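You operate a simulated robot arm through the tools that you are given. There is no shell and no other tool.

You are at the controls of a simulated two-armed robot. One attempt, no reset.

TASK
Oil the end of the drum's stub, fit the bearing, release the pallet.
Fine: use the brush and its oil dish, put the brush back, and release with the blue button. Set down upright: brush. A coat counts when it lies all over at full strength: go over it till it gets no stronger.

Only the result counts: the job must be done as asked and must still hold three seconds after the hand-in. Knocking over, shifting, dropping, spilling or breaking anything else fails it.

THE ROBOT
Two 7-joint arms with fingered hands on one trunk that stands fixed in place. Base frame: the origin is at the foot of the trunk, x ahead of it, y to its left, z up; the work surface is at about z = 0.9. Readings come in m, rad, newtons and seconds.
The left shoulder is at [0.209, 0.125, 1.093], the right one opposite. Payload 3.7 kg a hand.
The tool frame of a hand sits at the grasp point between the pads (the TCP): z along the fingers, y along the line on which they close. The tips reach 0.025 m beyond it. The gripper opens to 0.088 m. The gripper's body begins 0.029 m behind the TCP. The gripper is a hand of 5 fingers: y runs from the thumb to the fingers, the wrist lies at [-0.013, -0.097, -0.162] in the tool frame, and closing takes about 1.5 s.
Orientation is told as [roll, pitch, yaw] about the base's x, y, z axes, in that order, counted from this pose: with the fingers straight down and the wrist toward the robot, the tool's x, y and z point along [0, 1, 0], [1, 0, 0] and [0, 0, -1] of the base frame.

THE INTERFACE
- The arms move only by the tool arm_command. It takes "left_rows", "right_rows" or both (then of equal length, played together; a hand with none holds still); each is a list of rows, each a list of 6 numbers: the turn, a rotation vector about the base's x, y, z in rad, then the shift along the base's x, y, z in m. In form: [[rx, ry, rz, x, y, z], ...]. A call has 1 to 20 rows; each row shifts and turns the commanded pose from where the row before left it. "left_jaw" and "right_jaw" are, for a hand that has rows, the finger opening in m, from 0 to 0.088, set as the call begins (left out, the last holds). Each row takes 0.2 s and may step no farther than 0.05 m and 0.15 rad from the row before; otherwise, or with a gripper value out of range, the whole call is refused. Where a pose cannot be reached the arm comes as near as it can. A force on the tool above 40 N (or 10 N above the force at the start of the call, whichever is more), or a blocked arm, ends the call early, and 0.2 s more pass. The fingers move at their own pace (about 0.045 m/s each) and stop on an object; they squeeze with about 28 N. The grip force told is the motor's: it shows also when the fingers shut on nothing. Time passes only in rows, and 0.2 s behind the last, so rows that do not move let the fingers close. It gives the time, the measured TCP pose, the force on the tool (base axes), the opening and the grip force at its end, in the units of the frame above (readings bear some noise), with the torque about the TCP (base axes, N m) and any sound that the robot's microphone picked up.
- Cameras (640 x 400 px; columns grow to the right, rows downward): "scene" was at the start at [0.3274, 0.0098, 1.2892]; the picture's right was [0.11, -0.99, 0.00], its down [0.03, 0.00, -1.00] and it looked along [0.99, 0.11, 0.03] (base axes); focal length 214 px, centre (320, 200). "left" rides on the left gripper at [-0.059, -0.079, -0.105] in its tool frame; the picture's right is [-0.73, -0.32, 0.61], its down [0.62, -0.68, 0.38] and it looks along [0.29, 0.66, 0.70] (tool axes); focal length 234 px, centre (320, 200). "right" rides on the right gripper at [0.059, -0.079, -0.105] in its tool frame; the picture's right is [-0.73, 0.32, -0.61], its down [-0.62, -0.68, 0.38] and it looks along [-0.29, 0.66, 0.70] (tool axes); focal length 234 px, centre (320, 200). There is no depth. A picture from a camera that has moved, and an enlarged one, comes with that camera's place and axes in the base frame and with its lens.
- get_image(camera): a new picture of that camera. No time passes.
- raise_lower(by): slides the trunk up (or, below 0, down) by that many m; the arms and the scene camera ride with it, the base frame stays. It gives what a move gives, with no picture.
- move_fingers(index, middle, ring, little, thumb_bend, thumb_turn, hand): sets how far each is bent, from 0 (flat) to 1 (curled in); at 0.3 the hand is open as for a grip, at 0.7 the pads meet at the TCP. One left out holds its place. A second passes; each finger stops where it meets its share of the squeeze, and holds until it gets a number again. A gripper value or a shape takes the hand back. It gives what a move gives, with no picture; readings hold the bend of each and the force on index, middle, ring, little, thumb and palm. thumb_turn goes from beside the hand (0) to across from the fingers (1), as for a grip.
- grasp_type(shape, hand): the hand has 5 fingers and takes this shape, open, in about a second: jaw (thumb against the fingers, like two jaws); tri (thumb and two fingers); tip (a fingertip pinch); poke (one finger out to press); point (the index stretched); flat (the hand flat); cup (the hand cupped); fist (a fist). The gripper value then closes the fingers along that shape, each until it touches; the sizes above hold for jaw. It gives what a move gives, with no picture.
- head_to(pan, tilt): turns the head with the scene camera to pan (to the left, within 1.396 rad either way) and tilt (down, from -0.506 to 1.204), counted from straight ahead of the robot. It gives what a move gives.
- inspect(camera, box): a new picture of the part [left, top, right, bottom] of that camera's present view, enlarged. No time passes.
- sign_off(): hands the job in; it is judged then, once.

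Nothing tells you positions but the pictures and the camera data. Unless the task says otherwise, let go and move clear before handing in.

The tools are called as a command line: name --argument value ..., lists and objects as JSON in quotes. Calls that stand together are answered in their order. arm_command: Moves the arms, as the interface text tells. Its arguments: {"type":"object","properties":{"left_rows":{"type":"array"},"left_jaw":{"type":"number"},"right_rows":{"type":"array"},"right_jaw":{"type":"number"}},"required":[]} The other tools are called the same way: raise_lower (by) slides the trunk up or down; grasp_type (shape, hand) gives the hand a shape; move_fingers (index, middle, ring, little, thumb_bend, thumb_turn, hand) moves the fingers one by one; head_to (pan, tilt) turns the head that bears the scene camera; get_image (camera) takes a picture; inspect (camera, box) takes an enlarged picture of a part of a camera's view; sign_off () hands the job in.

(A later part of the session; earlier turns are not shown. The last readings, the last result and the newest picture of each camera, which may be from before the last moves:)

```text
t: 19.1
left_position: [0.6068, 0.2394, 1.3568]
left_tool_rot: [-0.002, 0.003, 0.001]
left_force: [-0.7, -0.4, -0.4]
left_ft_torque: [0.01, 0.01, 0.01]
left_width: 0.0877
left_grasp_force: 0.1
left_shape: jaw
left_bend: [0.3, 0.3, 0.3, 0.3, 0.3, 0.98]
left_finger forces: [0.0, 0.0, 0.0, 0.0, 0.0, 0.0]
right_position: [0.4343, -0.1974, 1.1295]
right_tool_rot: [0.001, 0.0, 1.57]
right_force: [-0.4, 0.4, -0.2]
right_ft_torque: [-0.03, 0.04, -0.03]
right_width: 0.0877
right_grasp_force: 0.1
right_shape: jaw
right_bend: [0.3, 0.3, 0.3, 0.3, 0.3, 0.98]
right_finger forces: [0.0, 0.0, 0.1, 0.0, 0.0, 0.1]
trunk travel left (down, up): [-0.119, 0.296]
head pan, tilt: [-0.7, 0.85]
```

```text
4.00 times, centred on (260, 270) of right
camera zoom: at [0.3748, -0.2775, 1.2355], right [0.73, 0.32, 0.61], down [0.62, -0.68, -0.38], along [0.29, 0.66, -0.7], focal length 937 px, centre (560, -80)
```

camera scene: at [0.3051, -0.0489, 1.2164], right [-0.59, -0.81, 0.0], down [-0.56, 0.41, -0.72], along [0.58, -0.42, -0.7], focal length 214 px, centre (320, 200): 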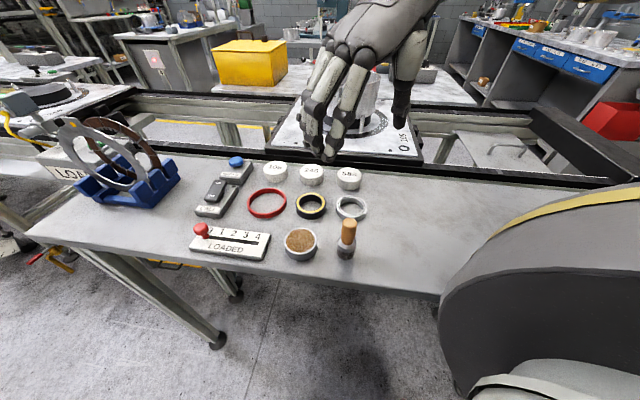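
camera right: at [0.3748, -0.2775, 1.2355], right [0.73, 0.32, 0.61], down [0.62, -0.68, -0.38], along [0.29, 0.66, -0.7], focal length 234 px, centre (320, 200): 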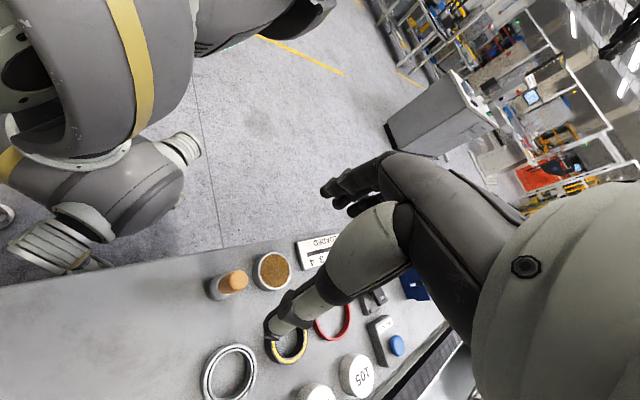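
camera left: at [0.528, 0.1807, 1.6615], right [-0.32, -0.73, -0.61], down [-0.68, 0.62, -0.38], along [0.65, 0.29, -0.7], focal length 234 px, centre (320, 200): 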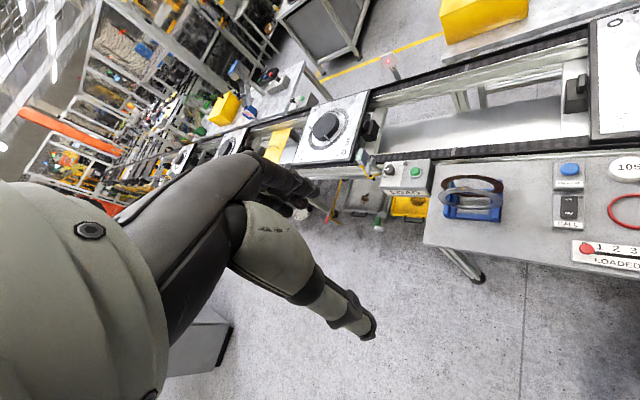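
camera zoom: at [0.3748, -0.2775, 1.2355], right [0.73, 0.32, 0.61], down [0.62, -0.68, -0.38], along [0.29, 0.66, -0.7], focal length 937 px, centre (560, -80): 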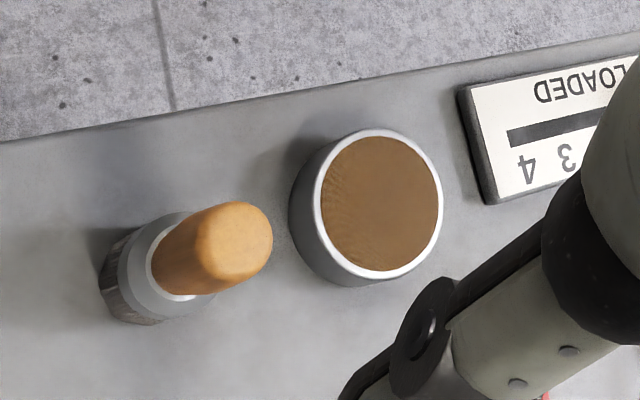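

The brush reads a few millimetres off in this view. Combining the two wrist views puts its axis at about (0.439, -0.200), so I'll go there and down to just above the handle.

arm_command --right_rows '[[0, 0, 0, 0.0047, -0.0024, -0.03], [0, 0, 0, 0, 0, -0.04], [0, 0, 0, 0, 0, -0.03]]'

get_image --camera "right"

inspect --camera "scene" --box '[260, 100, 460, 270]'

```text
t: 19.9
left_position: [0.6075, 0.2409, 1.3544]
left_tool_rot: [-0.002, 0.004, 0.002]
left_force: [0.3, -0.1, 0.2]
left_ft_torque: [0.01, 0.02, 0.0]
left_width: 0.0878
left_grasp_force: 0.0
left_shape: jaw
left_bend: [0.3, 0.3, 0.3, 0.3, 0.3, 0.98]
left_finger forces: [0.0, 0.0, 0.0, 0.0, 0.0, 0.1]
right_position: [0.4408, -0.2023, 1.0273]
right_tool_rot: [0.001, 0.001, 1.57]
right_force: [-0.6, 0.4, 0.6]
right_ft_torque: [0.01, 0.02, -0.03]
right_width: 0.0879
right_grasp_force: 0.1
right_shape: jaw
right_bend: [0.3, 0.3, 0.3, 0.3, 0.3, 0.98]
right_finger forces: [0.1, 0.0, 0.0, 0.0, 0.0, 0.0]
trunk travel left (down, up): [-0.119, 0.296]
head pan, tilt: [-0.7, 0.85]
```

```text
taken
camera right: at [0.3792, -0.2808, 1.1336], right [0.73, 0.32, 0.61], down [0.62, -0.68, -0.38], along [0.29, 0.66, -0.7], focal length 234 px, centre (320, 200)
```

right: 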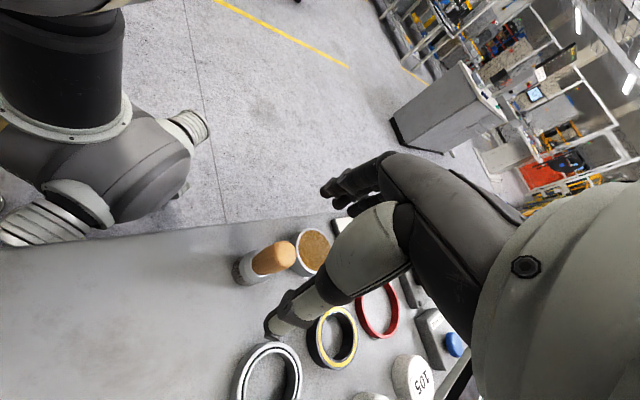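

```text
2.35 times, centred on (360, 185) of scene
camera zoom: at [0.305, -0.0491, 1.2162], right [-0.59, -0.81, 0.0], down [-0.56, 0.41, -0.71], along [0.58, -0.42, -0.7], focal length 505 px, centre (226, 235)
```

zoom: 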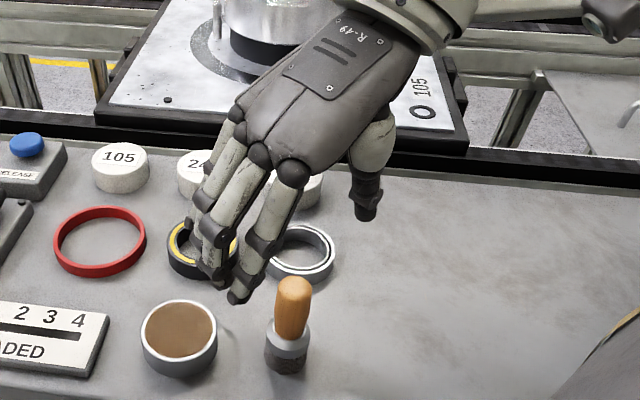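

inspect --camera "right" --box '[220, 200, 340, 300]'

```text
4.00 times, centred on (280, 250) of right
camera zoom: at [0.3792, -0.2808, 1.1336], right [0.73, 0.32, 0.61], down [0.62, -0.68, -0.38], along [0.29, 0.66, -0.7], focal length 937 px, centre (480, 0)
```

zoom: 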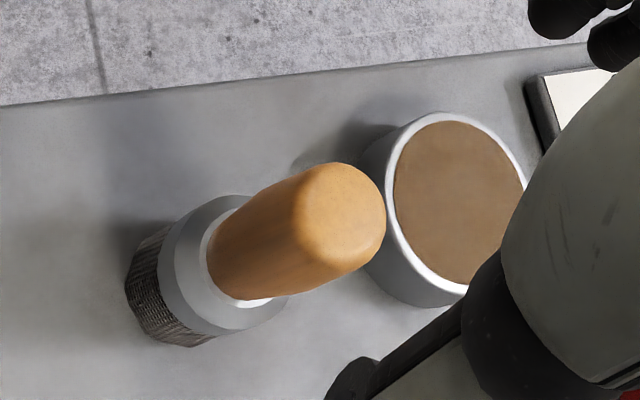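

arm_command --right_rows '[[0, 0, 0, 0, 0.001, -0.03], [0, 0, 0, 0, 0, -0.025]]'

get_image --camera "right"

inspect --camera "scene" --box '[260, 100, 460, 270]'

```text
t: 20.5
left_position: [0.6061, 0.2406, 1.3554]
left_tool_rot: [-0.001, 0.004, 0.0]
left_force: [0.1, -0.9, 0.0]
left_ft_torque: [0.01, 0.02, 0.0]
left_width: 0.0878
left_grasp_force: 0.1
left_shape: jaw
left_bend: [0.3, 0.3, 0.3, 0.3, 0.3, 0.98]
left_finger forces: [0.0, 0.1, 0.0, 0.0, 0.0, 0.0]
right_position: [0.4417, -0.201, 0.9754]
right_tool_rot: [-0.001, 0.0, 1.57]
right_force: [-0.6, -0.8, 1.0]
right_ft_torque: [0.02, -0.01, 0.0]
right_width: 0.0877
right_grasp_force: 0.2
right_shape: jaw
right_bend: [0.3, 0.3, 0.3, 0.3, 0.3, 0.98]
right_finger forces: [0.0, 0.0, 0.1, 0.0, 0.1, 0.0]
trunk travel left (down, up): [-0.119, 0.296]
head pan, tilt: [-0.7, 0.85]
```

```text
taken
camera right: at [0.3809, -0.2793, 1.0803], right [0.73, 0.32, 0.61], down [0.62, -0.68, -0.38], along [0.29, 0.66, -0.7], focal length 234 px, centre (320, 200)
```

right: 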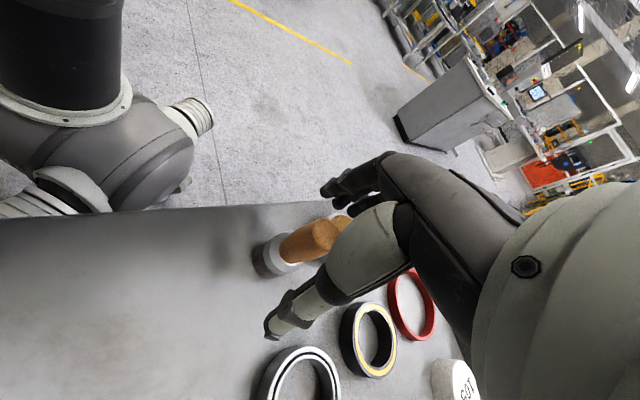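

```text
2.35 times, centred on (360, 185) of scene
camera zoom: at [0.3048, -0.0489, 1.2164], right [-0.59, -0.81, 0.0], down [-0.56, 0.41, -0.72], along [0.58, -0.42, -0.7], focal length 505 px, centre (226, 235)
```

zoom: 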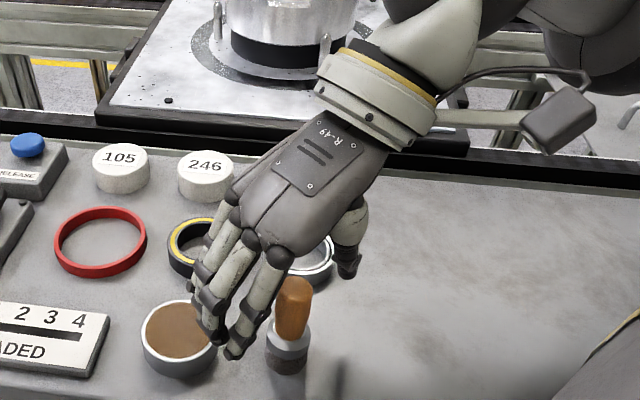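

The handle is between the thumb and fingers, and I'll close the hand on it.

arm_command --right_rows '[[0, 0, 0, 0, 0, 0], [0, 0, 0, 0, 0, 0], [0, 0, 0, 0, 0, 0], [0, 0, 0, 0, 0, 0], [0, 0, 0, 0, 0, 0], [0, 0, 0, 0, 0, 0], [0, 0, 0, 0, 0, 0], [0, 0, 0, 0, 0, 0]]' --right_jaw 0.0

get_image --camera "right"

inspect --camera "scene" --box '[260, 100, 460, 270]'

```text
t: 22.3
left_position: [0.6069, 0.2402, 1.3565]
left_tool_rot: [-0.002, 0.003, 0.002]
left_force: [0.0, 0.4, -0.6]
left_ft_torque: [0.0, 0.02, 0.02]
left_width: 0.0878
left_grasp_force: 0.1
left_shape: jaw
left_bend: [0.3, 0.3, 0.3, 0.3, 0.3, 0.98]
left_finger forces: [0.1, 0.0, 0.0, 0.0, 0.1, 0.1]
right_position: [0.4409, -0.2, 0.9749]
right_tool_rot: [0.0, -0.001, 1.568]
right_force: [0.3, -0.6, 1.0]
right_ft_torque: [0.05, -0.01, -0.01]
right_width: 0.0144
right_grasp_force: 28.4
right_shape: jaw
right_bend: [0.73, 0.63, 0.68, 0.68, 0.75, 1.0]
right_finger forces: [16.4, 6.7, 0.0, 0.1, 23.8, 0.1]
trunk travel left (down, up): [-0.119, 0.296]
head pan, tilt: [-0.7, 0.85]
```

```text
taken
camera right: at [0.381, -0.2793, 1.0808], right [0.73, 0.32, 0.61], down [0.62, -0.68, -0.38], along [0.29, 0.66, -0.7], focal length 234 px, centre (320, 200)
```

right: 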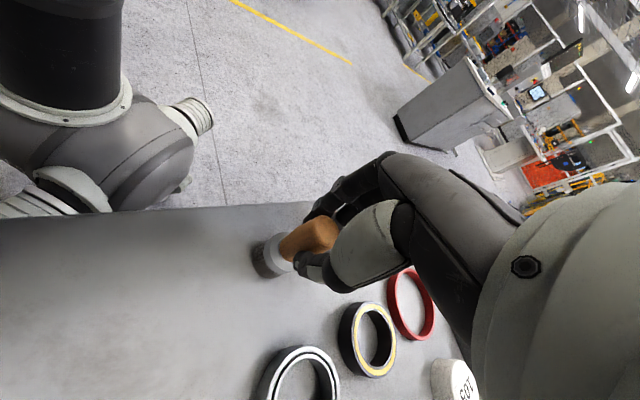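

```text
2.35 times, centred on (360, 185) of scene
camera zoom: at [0.3041, -0.0494, 1.2161], right [-0.6, -0.8, 0.0], down [-0.56, 0.42, -0.71], along [0.57, -0.43, -0.7], focal length 505 px, centre (226, 235)
```

zoom: 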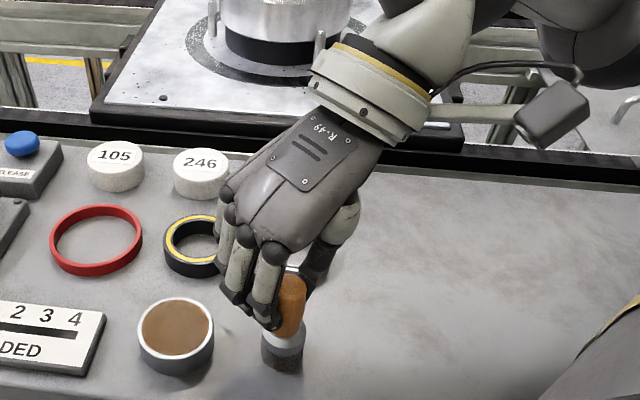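

The grip is firm on the handle with thumb, index and middle. I'll lift it slightly and check it hangs straight.

arm_command --right_rows '[[0, 0, 0, 0, 0, 0.015], [0, 0, 0, 0, 0, 0.03], [0, 0, 0, 0, 0, 0.03], [0, 0, 0, 0, 0, 0]]'

get_image --camera "right"

inspect --camera "scene" --box '[260, 100, 460, 270]'

```text
t: 23.3
left_position: [0.6067, 0.2394, 1.3549]
left_tool_rot: [-0.002, 0.001, 0.002]
left_force: [-0.3, 0.0, -0.4]
left_ft_torque: [0.04, 0.0, -0.01]
left_width: 0.0878
left_grasp_force: 0.0
left_shape: jaw
left_bend: [0.3, 0.3, 0.3, 0.3, 0.3, 0.98]
left_finger forces: [0.0, 0.0, 0.0, 0.0, 0.0, 0.1]
right_position: [0.4434, -0.201, 1.0497]
right_tool_rot: [-0.001, 0.0, 1.568]
right_force: [-0.7, -0.4, -1.4]
right_ft_torque: [0.0, -0.03, -0.01]
right_width: 0.0145
right_grasp_force: 28.2
right_shape: jaw
right_bend: [0.73, 0.63, 0.68, 0.68, 0.75, 1.0]
right_finger forces: [16.4, 6.7, 0.1, 0.0, 23.7, 0.0]
trunk travel left (down, up): [-0.119, 0.296]
head pan, tilt: [-0.7, 0.85]
```

```text
taken
camera right: at [0.3832, -0.2798, 1.1554], right [0.73, 0.32, 0.61], down [0.62, -0.68, -0.38], along [0.29, 0.66, -0.7], focal length 234 px, centre (320, 200)
```

right: 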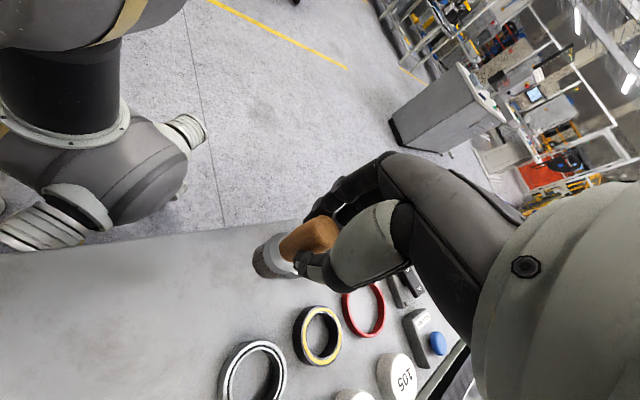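

```text
2.35 times, centred on (360, 185) of scene
camera zoom: at [0.2988, -0.0522, 1.2113], right [-0.65, -0.76, 0.0], down [-0.56, 0.49, -0.67], along [0.51, -0.44, -0.74], focal length 505 px, centre (226, 235)
```

zoom: 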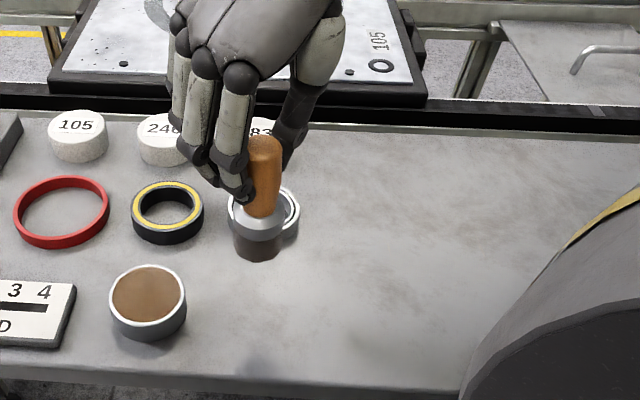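

inspect --camera "right" --box '[220, 200, 380, 300]'

get_image --camera "scene"

```text
4.00 times, centred on (300, 250) of right
camera zoom: at [0.3832, -0.2798, 1.1554], right [0.73, 0.32, 0.61], down [0.62, -0.68, -0.38], along [0.29, 0.66, -0.7], focal length 937 px, centre (400, 0)
```

zoom: 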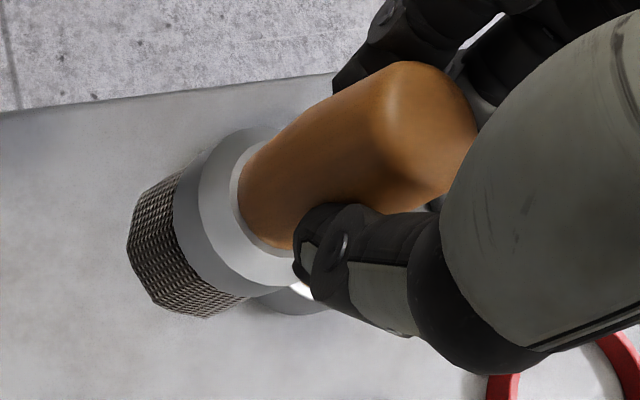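

```text
taken
camera scene: at [0.2988, -0.0522, 1.2113], right [-0.65, -0.76, 0.0], down [-0.56, 0.49, -0.67], along [0.51, -0.44, -0.74], focal length 214 px, centre (320, 200)
```

scene: 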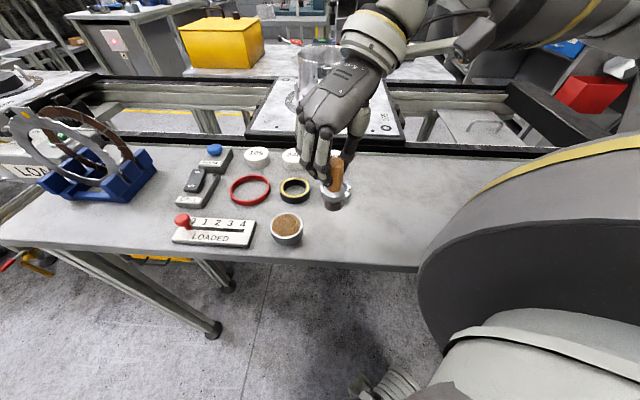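

The brush hangs straight below the grasp point with its bristle end about 75 mm under it. I'll carry it over the oil dish at about (0.494, -0.145).

arm_command --right_rows '[[0, 0, 0, 0.017, 0.019, 0.005], [0, 0, 0, 0.017, 0.019, 0], [0, 0, 0, 0.018, 0.018, 0], [0, 0, 0, 0, 0, 0]]'

get_image --camera "right"

inspect --camera "scene" --box '[220, 110, 420, 270]'

```text
t: 24.3
left_position: [0.6066, 0.2403, 1.3561]
left_tool_rot: [-0.002, 0.002, 0.001]
left_force: [-0.4, 0.2, -0.2]
left_ft_torque: [0.0, 0.01, 0.01]
left_width: 0.0879
left_grasp_force: 0.0
left_shape: jaw
left_bend: [0.3, 0.3, 0.3, 0.3, 0.3, 0.98]
left_finger forces: [0.1, 0.0, 0.0, 0.0, 0.0, 0.0]
right_position: [0.4939, -0.1446, 1.056]
right_tool_rot: [-0.001, -0.001, 1.569]
right_force: [0.1, 1.5, -1.1]
right_ft_torque: [0.01, 0.02, -0.03]
right_width: 0.0143
right_grasp_force: 27.8
right_shape: jaw
right_bend: [0.73, 0.63, 0.68, 0.68, 0.75, 1.0]
right_finger forces: [16.4, 6.9, 0.1, 0.0, 23.7, 0.0]
trunk travel left (down, up): [-0.119, 0.296]
head pan, tilt: [-0.7, 0.85]
```

```text
taken
camera right: at [0.4339, -0.2233, 1.162], right [0.73, 0.32, 0.61], down [0.62, -0.68, -0.38], along [0.29, 0.66, -0.7], focal length 234 px, centre (320, 200)
```

right: 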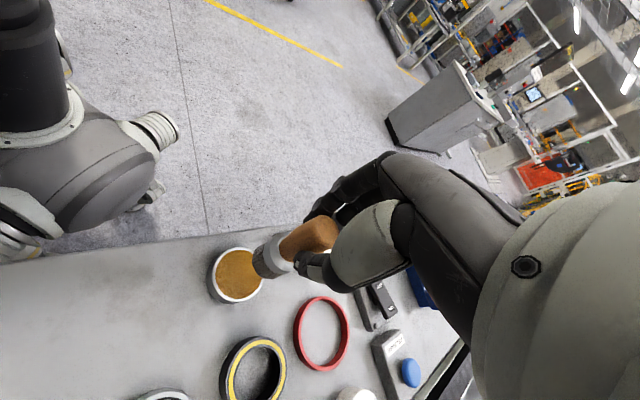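

```text
2.50 times, centred on (320, 190) of scene
camera zoom: at [0.3043, -0.0492, 1.2164], right [-0.6, -0.8, 0.0], down [-0.56, 0.42, -0.71], along [0.57, -0.42, -0.7], focal length 536 px, centre (320, 225)
```

zoom: 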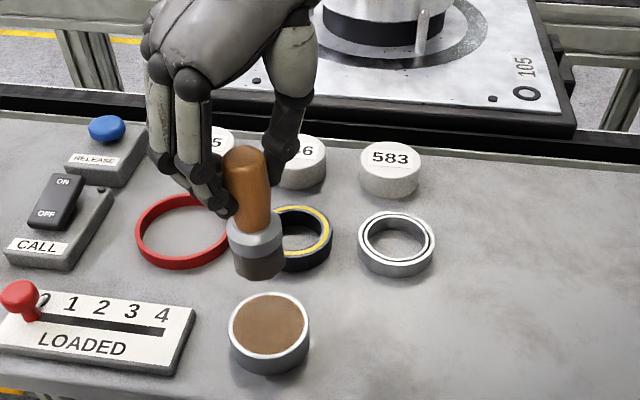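

The brush is over the dish within a couple of millimetres, so I'll lower it gently into the oil.

arm_command --right_rows '[[0, 0, 0, 0.001, -0.001, -0.025], [0, 0, 0, 0, 0, -0.025], [0, 0, 0, 0, 0, -0.015]]'

inspect --camera "scene" --box '[220, 110, 420, 270]'

inspect --camera "right" --box '[220, 200, 380, 300]'

```text
t: 25.1
left_position: [0.6035, 0.2394, 1.3581]
left_tool_rot: [-0.001, -0.001, 0.002]
left_force: [-0.2, 0.6, -0.7]
left_ft_torque: [0.02, 0.0, 0.01]
left_width: 0.0877
left_grasp_force: 0.0
left_shape: jaw
left_bend: [0.3, 0.3, 0.3, 0.3, 0.3, 0.98]
left_finger forces: [0.0, 0.0, 0.0, 0.0, 0.0, 0.1]
right_position: [0.4938, -0.1436, 0.9923]
right_tool_rot: [-0.008, -0.004, 1.568]
right_force: [1.9, -3.6, 14.2]
right_ft_torque: [-0.01, 0.0, 0.0]
right_width: 0.0149
right_grasp_force: 28.1
right_shape: jaw
right_bend: [0.73, 0.63, 0.68, 0.68, 0.75, 1.0]
right_finger forces: [16.3, 7.9, 0.1, 0.1, 27.8, 0.1]
trunk travel left (down, up): [-0.119, 0.296]
head pan, tilt: [-0.7, 0.85]
```

```text
2.50 times, centred on (320, 190) of scene
camera zoom: at [0.3028, -0.0491, 1.2175], right [-0.59, -0.81, 0.0], down [-0.56, 0.41, -0.72], along [0.58, -0.42, -0.7], focal length 536 px, centre (320, 225)
```

zoom: 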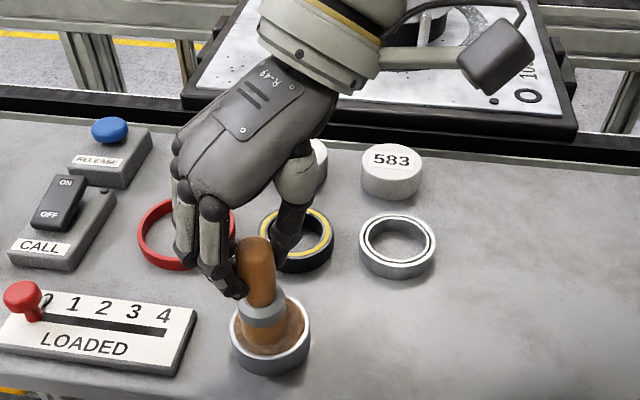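

```text
4.00 times, centred on (300, 250) of right
camera zoom: at [0.4329, -0.2221, 1.0983], right [0.72, 0.32, 0.61], down [0.62, -0.68, -0.38], along [0.3, 0.66, -0.69], focal length 937 px, centre (400, 0)
```

zoom: 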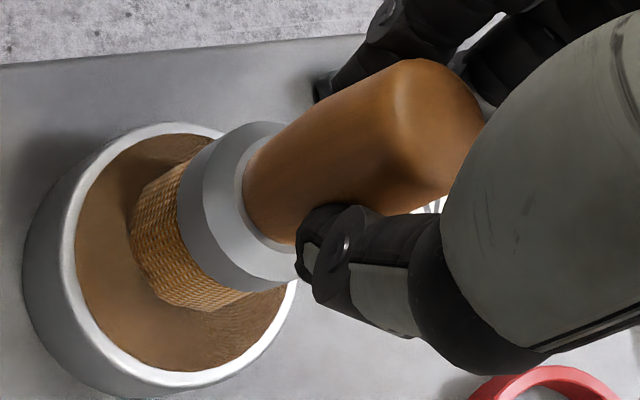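

There is 14 N of contact and the bristles have turned oil-brown, so the brush has taken up oil. I'll lift it straight up and check that the dish stayed put.

arm_command --right_rows '[[0, 0, 0, 0, 0, 0.003], [0, 0, 0, 0, 0, 0], [0, 0, 0, 0, 0, 0.012], [0, 0, 0, 0, 0, 0.025], [0, 0, 0, 0, 0, 0.025], [0, 0, 0, 0, 0, 0]]'

inspect --camera "scene" --box '[220, 110, 420, 270]'

inspect --camera "right" --box '[180, 200, 380, 325]'

```text
t: 26.5
left_position: [0.607, 0.2408, 1.354]
left_tool_rot: [-0.002, 0.003, 0.002]
left_force: [0.4, 1.0, -1.3]
left_ft_torque: [0.04, 0.02, 0.01]
left_width: 0.0878
left_grasp_force: 0.0
left_shape: jaw
left_bend: [0.3, 0.3, 0.3, 0.3, 0.3, 0.98]
left_finger forces: [0.0, 0.0, 0.1, 0.0, 0.0, 0.0]
right_position: [0.4961, -0.1435, 1.0573]
right_tool_rot: [0.002, 0.0, 1.569]
right_force: [-0.4, -0.3, -1.1]
right_ft_torque: [0.04, 0.02, -0.01]
right_width: 0.0148
right_grasp_force: 27.6
right_shape: jaw
right_bend: [0.73, 0.63, 0.68, 0.68, 0.76, 1.0]
right_finger forces: [17.1, 6.6, 0.0, 0.1, 23.4, 0.0]
trunk travel left (down, up): [-0.119, 0.296]
head pan, tilt: [-0.7, 0.85]
```

```text
2.50 times, centred on (320, 190) of scene
camera zoom: at [0.3009, -0.0517, 1.2136], right [-0.64, -0.77, 0.0], down [-0.56, 0.46, -0.69], along [0.53, -0.44, -0.72], focal length 536 px, centre (320, 225)
```

zoom: 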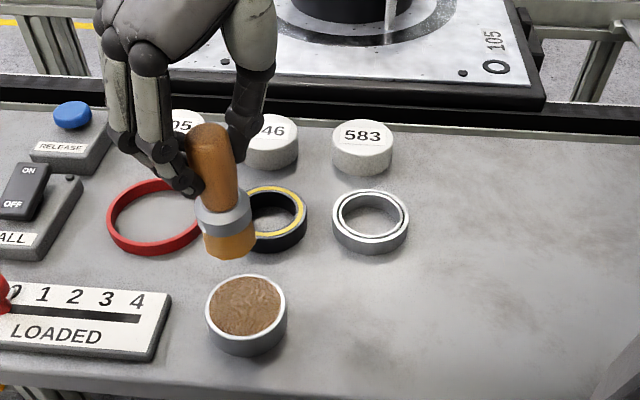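

```text
3.20 times, centred on (280, 262) of right
camera zoom: at [0.4354, -0.2226, 1.1631], right [0.73, 0.32, 0.61], down [0.62, -0.68, -0.38], along [0.29, 0.66, -0.7], focal length 749 px, centre (448, 0)
```

zoom: 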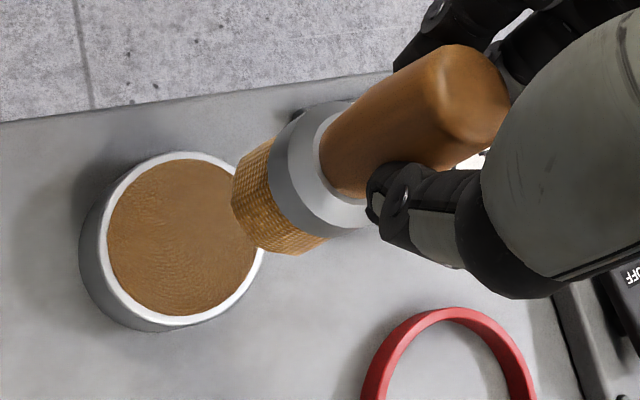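

The brush is loaded and the dish hasn't moved. I'll raise it above the rim height, then swing toward the drum while turning the wrist back toward the robot.

arm_command --right_rows '[[0, 0, 0, 0, 0, 0.045], [0, 0, 0, 0, 0, 0.045], [0, 0, 0, 0.005, -0.005, 0.045], [0, 0, -0.14, 0.022, -0.026, 0], [0, 0, -0.14, 0.022, -0.026, 0], [0, 0, -0.14, 0.022, -0.026, 0], [0, 0, -0.14, 0.022, -0.026, 0], [0, 0, -0.14, 0.022, -0.026, 0], [0, 0, -0.14, 0.022, -0.026, 0], [0, 0, -0.14, 0.022, -0.026, 0], [0, 0, -0.14, 0.02, -0.026, 0]]'

head_to --pan -0.75 --tilt 0.6

get_image --camera "scene"

get_image --camera "right"

```text
t: 28.9
left_position: [0.6074, 0.2413, 1.3569]
left_tool_rot: [-0.003, 0.003, 0.001]
left_force: [-0.3, -0.7, 0.4]
left_ft_torque: [0.0, 0.0, 0.01]
left_width: 0.088
left_grasp_force: 0.1
left_shape: jaw
left_bend: [0.3, 0.3, 0.3, 0.3, 0.3, 0.98]
left_finger forces: [0.0, 0.0, 0.0, 0.0, 0.0, 0.0]
right_position: [0.6726, -0.3579, 1.1908]
right_tool_rot: [0.0, 0.001, 0.445]
right_force: [-0.3, 0.4, -1.1]
right_ft_torque: [0.0, 0.03, 0.01]
right_width: 0.0147
right_grasp_force: 27.9
right_shape: jaw
right_bend: [0.73, 0.63, 0.68, 0.68, 0.76, 1.0]
right_finger forces: [17.3, 7.1, 0.1, 0.0, 23.2, 0.1]
trunk travel left (down, up): [-0.119, 0.296]
head pan, tilt: [-0.7, 0.85]
```

```text
t: 29.6
left_position: [0.6072, 0.2407, 1.356]
left_tool_rot: [0.0, 0.004, 0.002]
left_force: [0.1, -0.4, -0.5]
left_ft_torque: [-0.02, -0.01, 0.02]
left_width: 0.088
left_grasp_force: 0.0
left_shape: jaw
left_bend: [0.3, 0.3, 0.3, 0.3, 0.3, 0.98]
left_finger forces: [0.0, 0.1, 0.0, 0.0, 0.1, 0.0]
right_position: [0.6718, -0.3566, 1.191]
right_tool_rot: [0.0, 0.0, 0.45]
right_force: [0.3, 0.2, -0.3]
right_ft_torque: [0.01, -0.02, -0.02]
right_width: 0.0145
right_grasp_force: 27.7
right_shape: jaw
right_bend: [0.73, 0.63, 0.68, 0.68, 0.76, 1.0]
right_finger forces: [17.2, 7.2, 0.0, 0.0, 23.3, 0.0]
trunk travel left (down, up): [-0.119, 0.296]
head pan, tilt: [-0.75, 0.6]
```

```text
taken
camera scene: at [0.3036, -0.0607, 1.2311], right [-0.68, -0.73, 0.0], down [-0.41, 0.39, -0.82], along [0.6, -0.56, -0.57], focal length 214 px, centre (320, 200)
```

scene: 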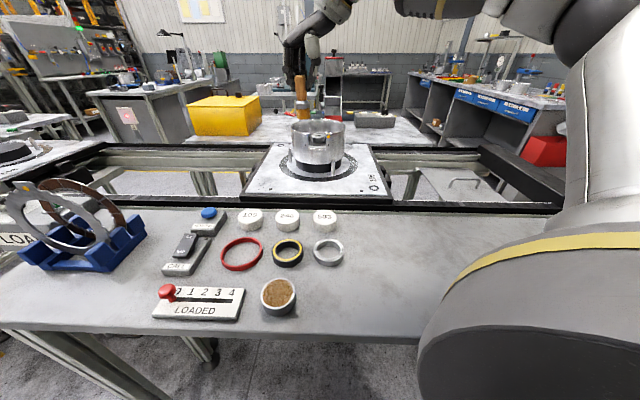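

```text
taken
camera right: at [0.5742, -0.3389, 1.2968], right [0.61, -0.51, 0.61], down [-0.34, -0.86, -0.38], along [0.72, 0.02, -0.7], focal length 234 px, centre (320, 200)
```

right: 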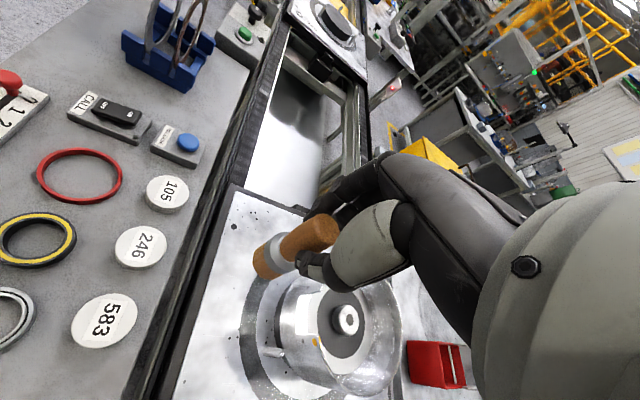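

inspect --camera "right" --box '[240, 240, 440, 400]'

inspect --camera "scene" --box '[240, 40, 400, 200]'

```text
2.50 times, centred on (340, 320) of right
camera zoom: at [0.5742, -0.3389, 1.2968], right [0.61, -0.51, 0.61], down [-0.34, -0.86, -0.38], along [0.72, 0.02, -0.7], focal length 585 px, centre (270, -100)
```

zoom: 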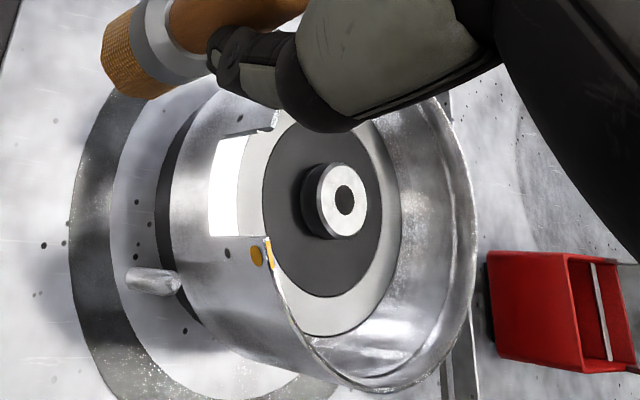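

```text
2.50 times, centred on (320, 120) of scene
camera zoom: at [0.3036, -0.0607, 1.2311], right [-0.68, -0.73, 0.0], down [-0.41, 0.39, -0.82], along [0.6, -0.56, -0.57], focal length 536 px, centre (320, 400)
```

zoom: 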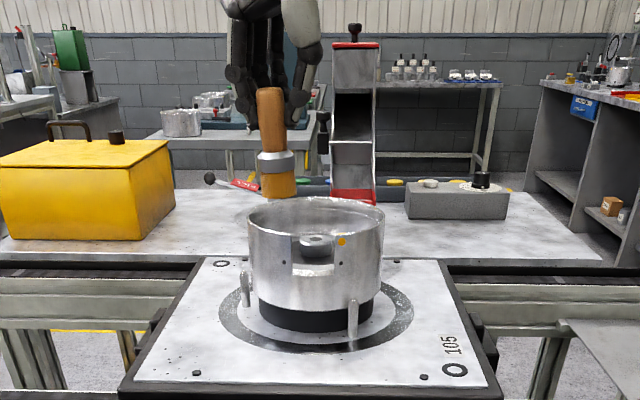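

I put the stub's end at about (0.787, -0.505, 1.016), with the rim near z 1.05. I'll bring the brush over it at a safe height with the wrist turned toward the robot.

arm_command --right_rows '[[0, 0, -0.125, 0.0192, -0.0247, 0], [0, 0, -0.125, 0.0192, -0.0247, 0], [0, 0, -0.125, 0.0192, -0.0247, 0], [0, 0, -0.125, 0.0192, -0.0247, 0], [0, 0, -0.125, 0.0192, -0.0247, 0], [0, 0, -0.125, 0.0192, -0.0247, 0], [0, 0, 0, 0, 0, 0]]'

get_image --camera "right"

inspect --camera "scene" --box '[240, 40, 400, 200]'

```text
t: 31.2
left_position: [0.6047, 0.24, 1.3561]
left_tool_rot: [-0.001, 0.003, 0.0]
left_force: [-0.1, 0.6, 0.2]
left_ft_torque: [0.04, -0.03, -0.02]
left_width: 0.0879
left_grasp_force: 0.0
left_shape: jaw
left_bend: [0.3, 0.3, 0.3, 0.3, 0.3, 0.98]
left_finger forces: [0.1, 0.0, 0.0, 0.0, 0.0, 0.0]
right_position: [0.7846, -0.5038, 1.1921]
right_tool_rot: [0.001, -0.002, -0.303]
right_force: [0.2, 0.2, 0.0]
right_ft_torque: [-0.03, -0.04, -0.01]
right_width: 0.0143
right_grasp_force: 28.3
right_shape: jaw
right_bend: [0.73, 0.63, 0.68, 0.68, 0.76, 1.0]
right_finger forces: [17.5, 7.2, 0.0, 0.1, 23.4, 0.1]
trunk travel left (down, up): [-0.119, 0.296]
head pan, tilt: [-0.75, 0.6]
```

```text
taken
camera right: at [0.7257, -0.4245, 1.2981], right [0.09, -0.79, 0.61], down [-0.84, -0.39, -0.38], along [0.54, -0.47, -0.7], focal length 234 px, centre (320, 200)
```

right: 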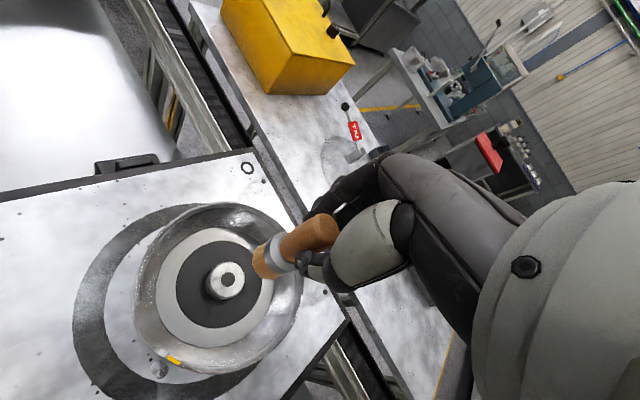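

```text
2.50 times, centred on (320, 120) of scene
camera zoom: at [0.3028, -0.0607, 1.2315], right [-0.68, -0.73, 0.0], down [-0.41, 0.39, -0.83], along [0.6, -0.56, -0.56], focal length 536 px, centre (320, 400)
```

zoom: 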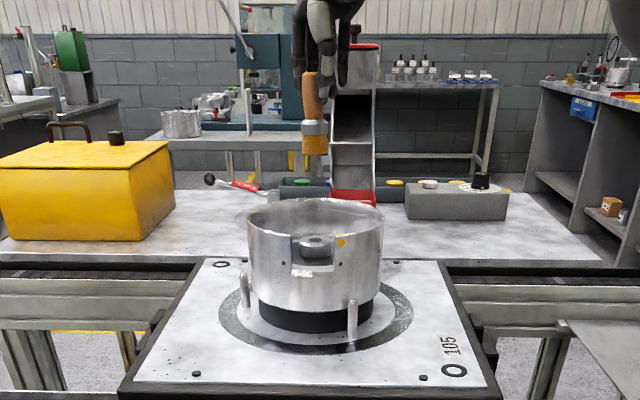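

inspect --camera "right" --box '[120, 190, 360, 390]'

```text
2.00 times, centred on (240, 290) of right
camera zoom: at [0.7257, -0.4245, 1.2981], right [0.09, -0.79, 0.61], down [-0.84, -0.39, -0.38], along [0.54, -0.47, -0.7], focal length 468 px, centre (480, 20)
```

zoom: 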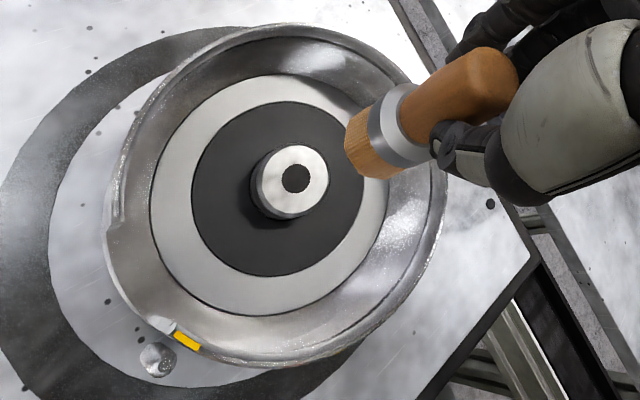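

The brush is aligned over the stub to within about 2 mm. I'll lower it to about 15 mm above the stub and check.

arm_command --right_rows '[[0, 0, 0, 0, 0, -0.03], [0, 0, 0, 0, 0, -0.03], [0, 0, 0, 0, 0, -0.025], [0, 0, 0, 0, 0, 0]]'

inspect --camera "right" --box '[160, 180, 360, 340]'

inspect --camera "scene" --box '[270, 60, 370, 140]'

```text
t: 32.2
left_position: [0.6071, 0.2408, 1.3549]
left_tool_rot: [-0.001, 0.002, 0.0]
left_force: [0.5, 0.5, 0.9]
left_ft_torque: [-0.01, -0.03, 0.02]
left_width: 0.0877
left_grasp_force: 0.1
left_shape: jaw
left_bend: [0.3, 0.3, 0.3, 0.3, 0.3, 0.98]
left_finger forces: [0.0, 0.0, 0.0, 0.0, 0.1, 0.0]
right_position: [0.7876, -0.5046, 1.1053]
right_tool_rot: [0.0, 0.001, -0.3]
right_force: [0.1, -0.5, -1.1]
right_ft_torque: [0.03, -0.02, -0.01]
right_width: 0.0146
right_grasp_force: 28.2
right_shape: jaw
right_bend: [0.73, 0.63, 0.68, 0.68, 0.76, 1.0]
right_finger forces: [17.5, 7.2, 0.0, 0.0, 23.3, 0.1]
trunk travel left (down, up): [-0.119, 0.296]
head pan, tilt: [-0.75, 0.6]
```

```text
2.50 times, centred on (260, 260) of right
camera zoom: at [0.7289, -0.4253, 1.2113], right [0.09, -0.79, 0.61], down [-0.84, -0.39, -0.38], along [0.54, -0.47, -0.7], focal length 585 px, centre (470, 50)
```

zoom: 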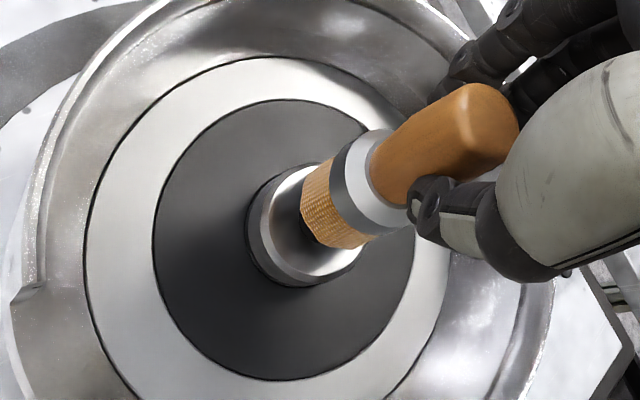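

```text
5.00 times, centred on (320, 100) of scene
camera zoom: at [0.3032, -0.0605, 1.2314], right [-0.68, -0.73, 0.0], down [-0.41, 0.39, -0.83], along [0.6, -0.56, -0.56], focal length 1072 px, centre (320, 700)
```

zoom: 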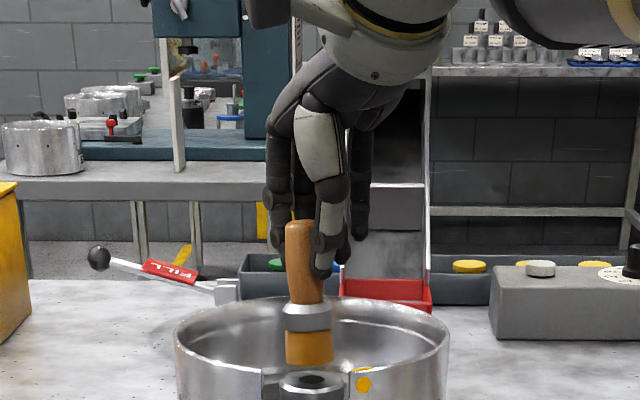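

arm_command --right_rows '[[0, 0, 0, 0, 0, -0.007], [0, 0, 0, 0, 0, -0.004], [0, 0, 0, 0, 0, 0]]'

inspect --camera "scene" --box '[270, 80, 370, 160]'

inspect --camera "right" --box '[160, 180, 360, 340]'

```text
t: 33.0
left_position: [0.606, 0.2409, 1.3556]
left_tool_rot: [-0.001, 0.003, 0.003]
left_force: [0.3, 0.4, -0.1]
left_ft_torque: [-0.01, -0.02, -0.01]
left_width: 0.0876
left_grasp_force: 0.0
left_shape: jaw
left_bend: [0.3, 0.3, 0.3, 0.3, 0.3, 0.98]
left_finger forces: [0.1, 0.0, 0.1, 0.1, 0.1, 0.0]
right_position: [0.7889, -0.5067, 1.0946]
right_tool_rot: [-0.001, -0.001, -0.303]
right_force: [-0.7, 0.0, 3.4]
right_ft_torque: [-0.05, -0.03, -0.01]
right_width: 0.0147
right_grasp_force: 28.2
right_shape: jaw
right_bend: [0.73, 0.63, 0.68, 0.68, 0.76, 1.0]
right_finger forces: [17.4, 7.8, 0.1, 0.0, 24.0, 0.1]
trunk travel left (down, up): [-0.119, 0.296]
head pan, tilt: [-0.75, 0.6]
```

```text
5.00 times, centred on (320, 120) of scene
camera zoom: at [0.3029, -0.0605, 1.2315], right [-0.68, -0.73, 0.0], down [-0.41, 0.39, -0.83], along [0.6, -0.56, -0.56], focal length 1072 px, centre (320, 600)
```

zoom: 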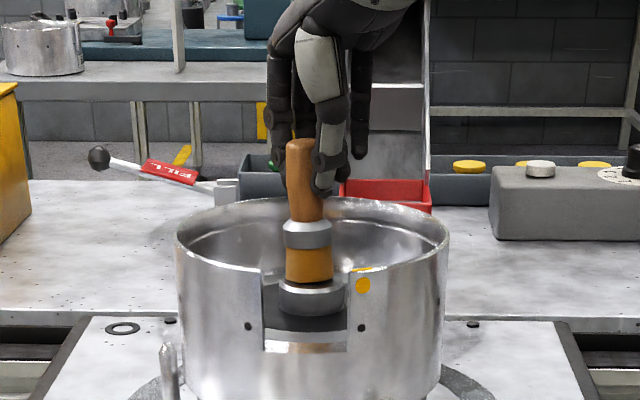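

```text
2.50 times, centred on (260, 260) of right
camera zoom: at [0.7294, -0.4264, 1.2007], right [0.09, -0.79, 0.61], down [-0.83, -0.39, -0.39], along [0.54, -0.47, -0.69], focal length 585 px, centre (470, 50)
```

zoom: 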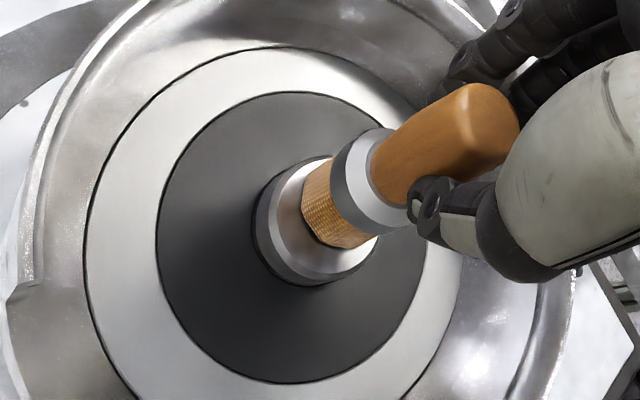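

There is light contact of about 4 N above baseline, so the bristles are on the stub's end. I'll zoom in to judge how well the brush is centred before stroking.

inspect --camera "right" --box '[220, 210, 320, 290]'

inspect --camera "scene" --box '[295, 100, 345, 150]'

```text
5.00 times, centred on (270, 250) of right
camera zoom: at [0.7294, -0.4264, 1.2007], right [0.09, -0.79, 0.61], down [-0.83, -0.39, -0.39], along [0.54, -0.47, -0.69], focal length 1171 px, centre (570, -50)
```

zoom: 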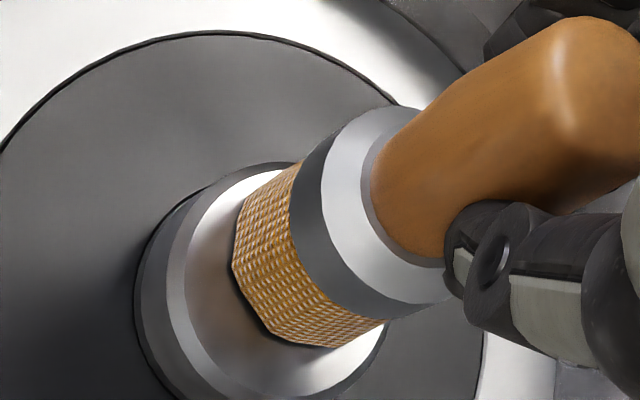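

```text
8.00 times, centred on (320, 125) of scene
camera zoom: at [0.3029, -0.0605, 1.2315], right [-0.68, -0.73, 0.0], down [-0.41, 0.39, -0.83], along [0.6, -0.56, -0.56], focal length 1716 px, centre (320, 800)
```

zoom: 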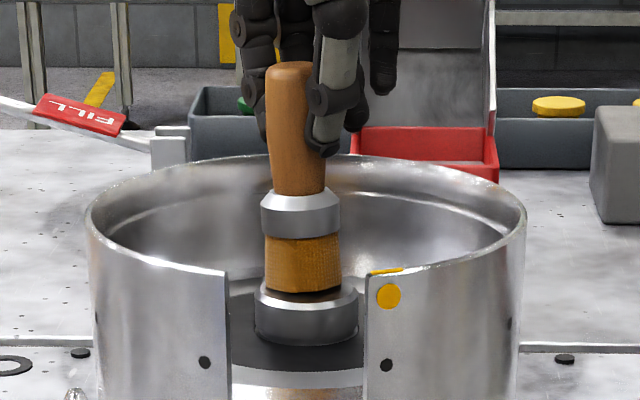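

The brush is well centred, and the bristles are about 29 mm across against a 41 mm stub. I'll press slightly more and stroke in a 10 mm-radius circle, then come back to the centre.

arm_command --right_rows '[[0, 0, 0, 0, 0, -0.0015], [0, 0, 0, 0.005, 0, 0], [0, 0, 0, 0.005, 0, 0], [0, 0, 0, -0.00134, 0.005, 0], [0, 0, 0, -0.00366, 0.00366, 0], [0, 0, 0, -0.005, 0.00134, 0], [0, 0, 0, -0.005, -0.00134, 0], [0, 0, 0, -0.00366, -0.00366, 0], [0, 0, 0, -0.00134, -0.005, 0], [0, 0, 0, 0.00134, -0.005, 0], [0, 0, 0, 0.00366, -0.00366, 0], [0, 0, 0, 0.005, -0.00134, 0], [0, 0, 0, 0.005, 0.00134, 0], [0, 0, 0, 0.00366, 0.00366, 0], [0, 0, 0, 0.00134, 0.005, 0], [0, 0, 0, -0.005, 0, 0], [0, 0, 0, -0.005, 0, 0]]'

inspect --camera "right" --box '[220, 210, 320, 290]'

inspect --camera "scene" --box '[295, 100, 345, 150]'

```text
t: 36.6
left_position: [0.6058, 0.2408, 1.356]
left_tool_rot: [-0.001, 0.002, 0.0]
left_force: [-0.3, -0.2, 0.8]
left_ft_torque: [0.0, 0.0, -0.02]
left_width: 0.088
left_grasp_force: 0.1
left_shape: jaw
left_bend: [0.3, 0.3, 0.3, 0.3, 0.3, 0.98]
left_finger forces: [0.0, 0.0, 0.0, 0.1, 0.0, 0.1]
right_position: [0.7872, -0.5037, 1.0937]
right_tool_rot: [0.0, -0.003, -0.3]
right_force: [0.8, -0.4, 10.5]
right_ft_torque: [-0.08, -0.14, 0.04]
right_width: 0.0159
right_grasp_force: 27.5
right_shape: jaw
right_bend: [0.73, 0.61, 0.68, 0.68, 0.78, 1.0]
right_finger forces: [16.9, 9.4, 0.0, 0.0, 25.8, 0.1]
trunk travel left (down, up): [-0.119, 0.296]
head pan, tilt: [-0.75, 0.6]
```

```text
5.00 times, centred on (270, 250) of right
camera zoom: at [0.7289, -0.4239, 1.1992], right [0.09, -0.79, 0.61], down [-0.83, -0.39, -0.39], along [0.54, -0.47, -0.69], focal length 1171 px, centre (570, -50)
```

zoom: 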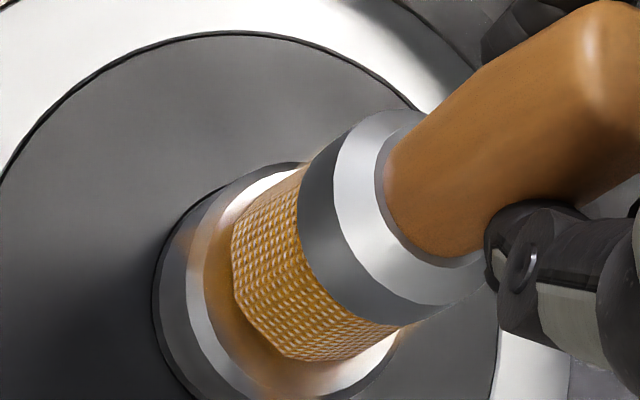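

```text
8.00 times, centred on (320, 125) of scene
camera zoom: at [0.3023, -0.06, 1.2316], right [-0.68, -0.73, 0.0], down [-0.41, 0.38, -0.83], along [0.6, -0.56, -0.56], focal length 1716 px, centre (320, 800)
```

zoom: 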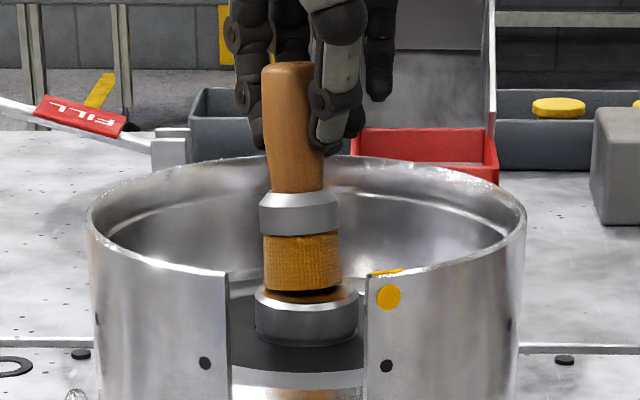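

Oil is showing on the stub's end at about 10 N. I'll ease off slightly and go round the other way so the brush doesn't creep in the grip, then lift and look.

arm_command --right_rows '[[0, 0, 0, 0, 0, 0.001], [0, 0, 0, 0.005, 0, 0], [0, 0, 0, 0.005, 0, 0], [0, 0, 0, -0.00134, -0.005, 0], [0, 0, 0, -0.00366, -0.00366, 0], [0, 0, 0, -0.005, -0.00134, 0], [0, 0, 0, -0.005, 0.00134, 0], [0, 0, 0, -0.00366, 0.00366, 0], [0, 0, 0, -0.00134, 0.005, 0], [0, 0, 0, 0.00134, 0.005, 0], [0, 0, 0, 0.00366, 0.00366, 0], [0, 0, 0, 0.005, 0.00134, 0], [0, 0, 0, 0.005, -0.00134, 0], [0, 0, 0, 0.00366, -0.00366, 0], [0, 0, 0, 0.00134, -0.005, 0], [0, 0, 0, -0.005, 0, 0], [0, 0, 0, -0.005, 0, 0], [0, 0, 0, 0, 0, 0.02], [0, 0, 0, 0, 0, 0.03], [0, 0, 0, 0, 0, 0.03]]'

inspect --camera "right" --box '[180, 200, 340, 320]'

inspect --camera "scene" --box '[280, 50, 360, 150]'

```text
t: 40.8
left_position: [0.6061, 0.2401, 1.3561]
left_tool_rot: [-0.002, 0.005, 0.002]
left_force: [-0.7, -0.6, -0.2]
left_ft_torque: [0.02, 0.0, -0.01]
left_width: 0.0878
left_grasp_force: 0.1
left_shape: jaw
left_bend: [0.3, 0.3, 0.3, 0.3, 0.3, 0.98]
left_finger forces: [0.0, 0.0, 0.0, 0.1, 0.0, 0.1]
right_position: [0.788, -0.5066, 1.1753]
right_tool_rot: [0.0, 0.0, -0.302]
right_force: [0.6, -0.1, -0.9]
right_ft_torque: [-0.01, -0.03, 0.03]
right_width: 0.0153
right_grasp_force: 27.8
right_shape: jaw
right_bend: [0.73, 0.62, 0.68, 0.68, 0.78, 1.0]
right_finger forces: [18.3, 8.7, 0.0, 0.0, 23.6, 0.0]
trunk travel left (down, up): [-0.119, 0.296]
head pan, tilt: [-0.75, 0.6]
```

```text
3.33 times, centred on (260, 260) of right
camera zoom: at [0.7291, -0.4265, 1.2811], right [0.09, -0.79, 0.61], down [-0.84, -0.39, -0.38], along [0.54, -0.47, -0.7], focal length 781 px, centre (520, 0)
```

zoom: 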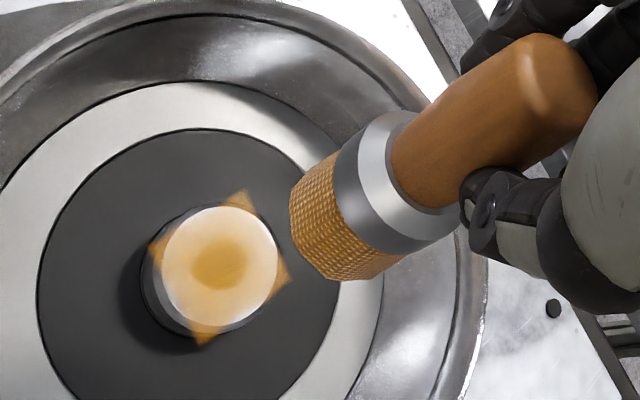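

```text
4.00 times, centred on (320, 100) of scene
camera zoom: at [0.3033, -0.0603, 1.2313], right [-0.68, -0.73, 0.0], down [-0.41, 0.38, -0.83], along [0.6, -0.56, -0.56], focal length 858 px, centre (320, 600)
```

zoom: 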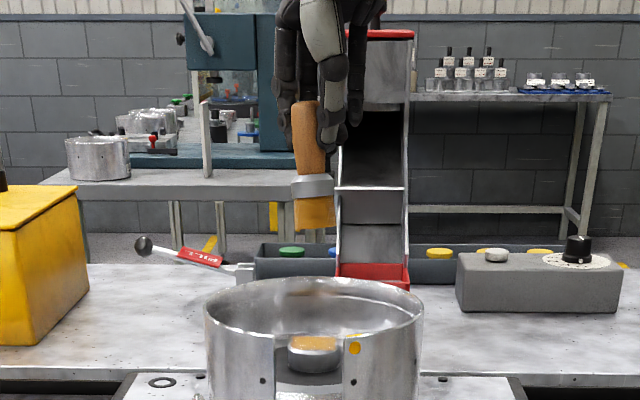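

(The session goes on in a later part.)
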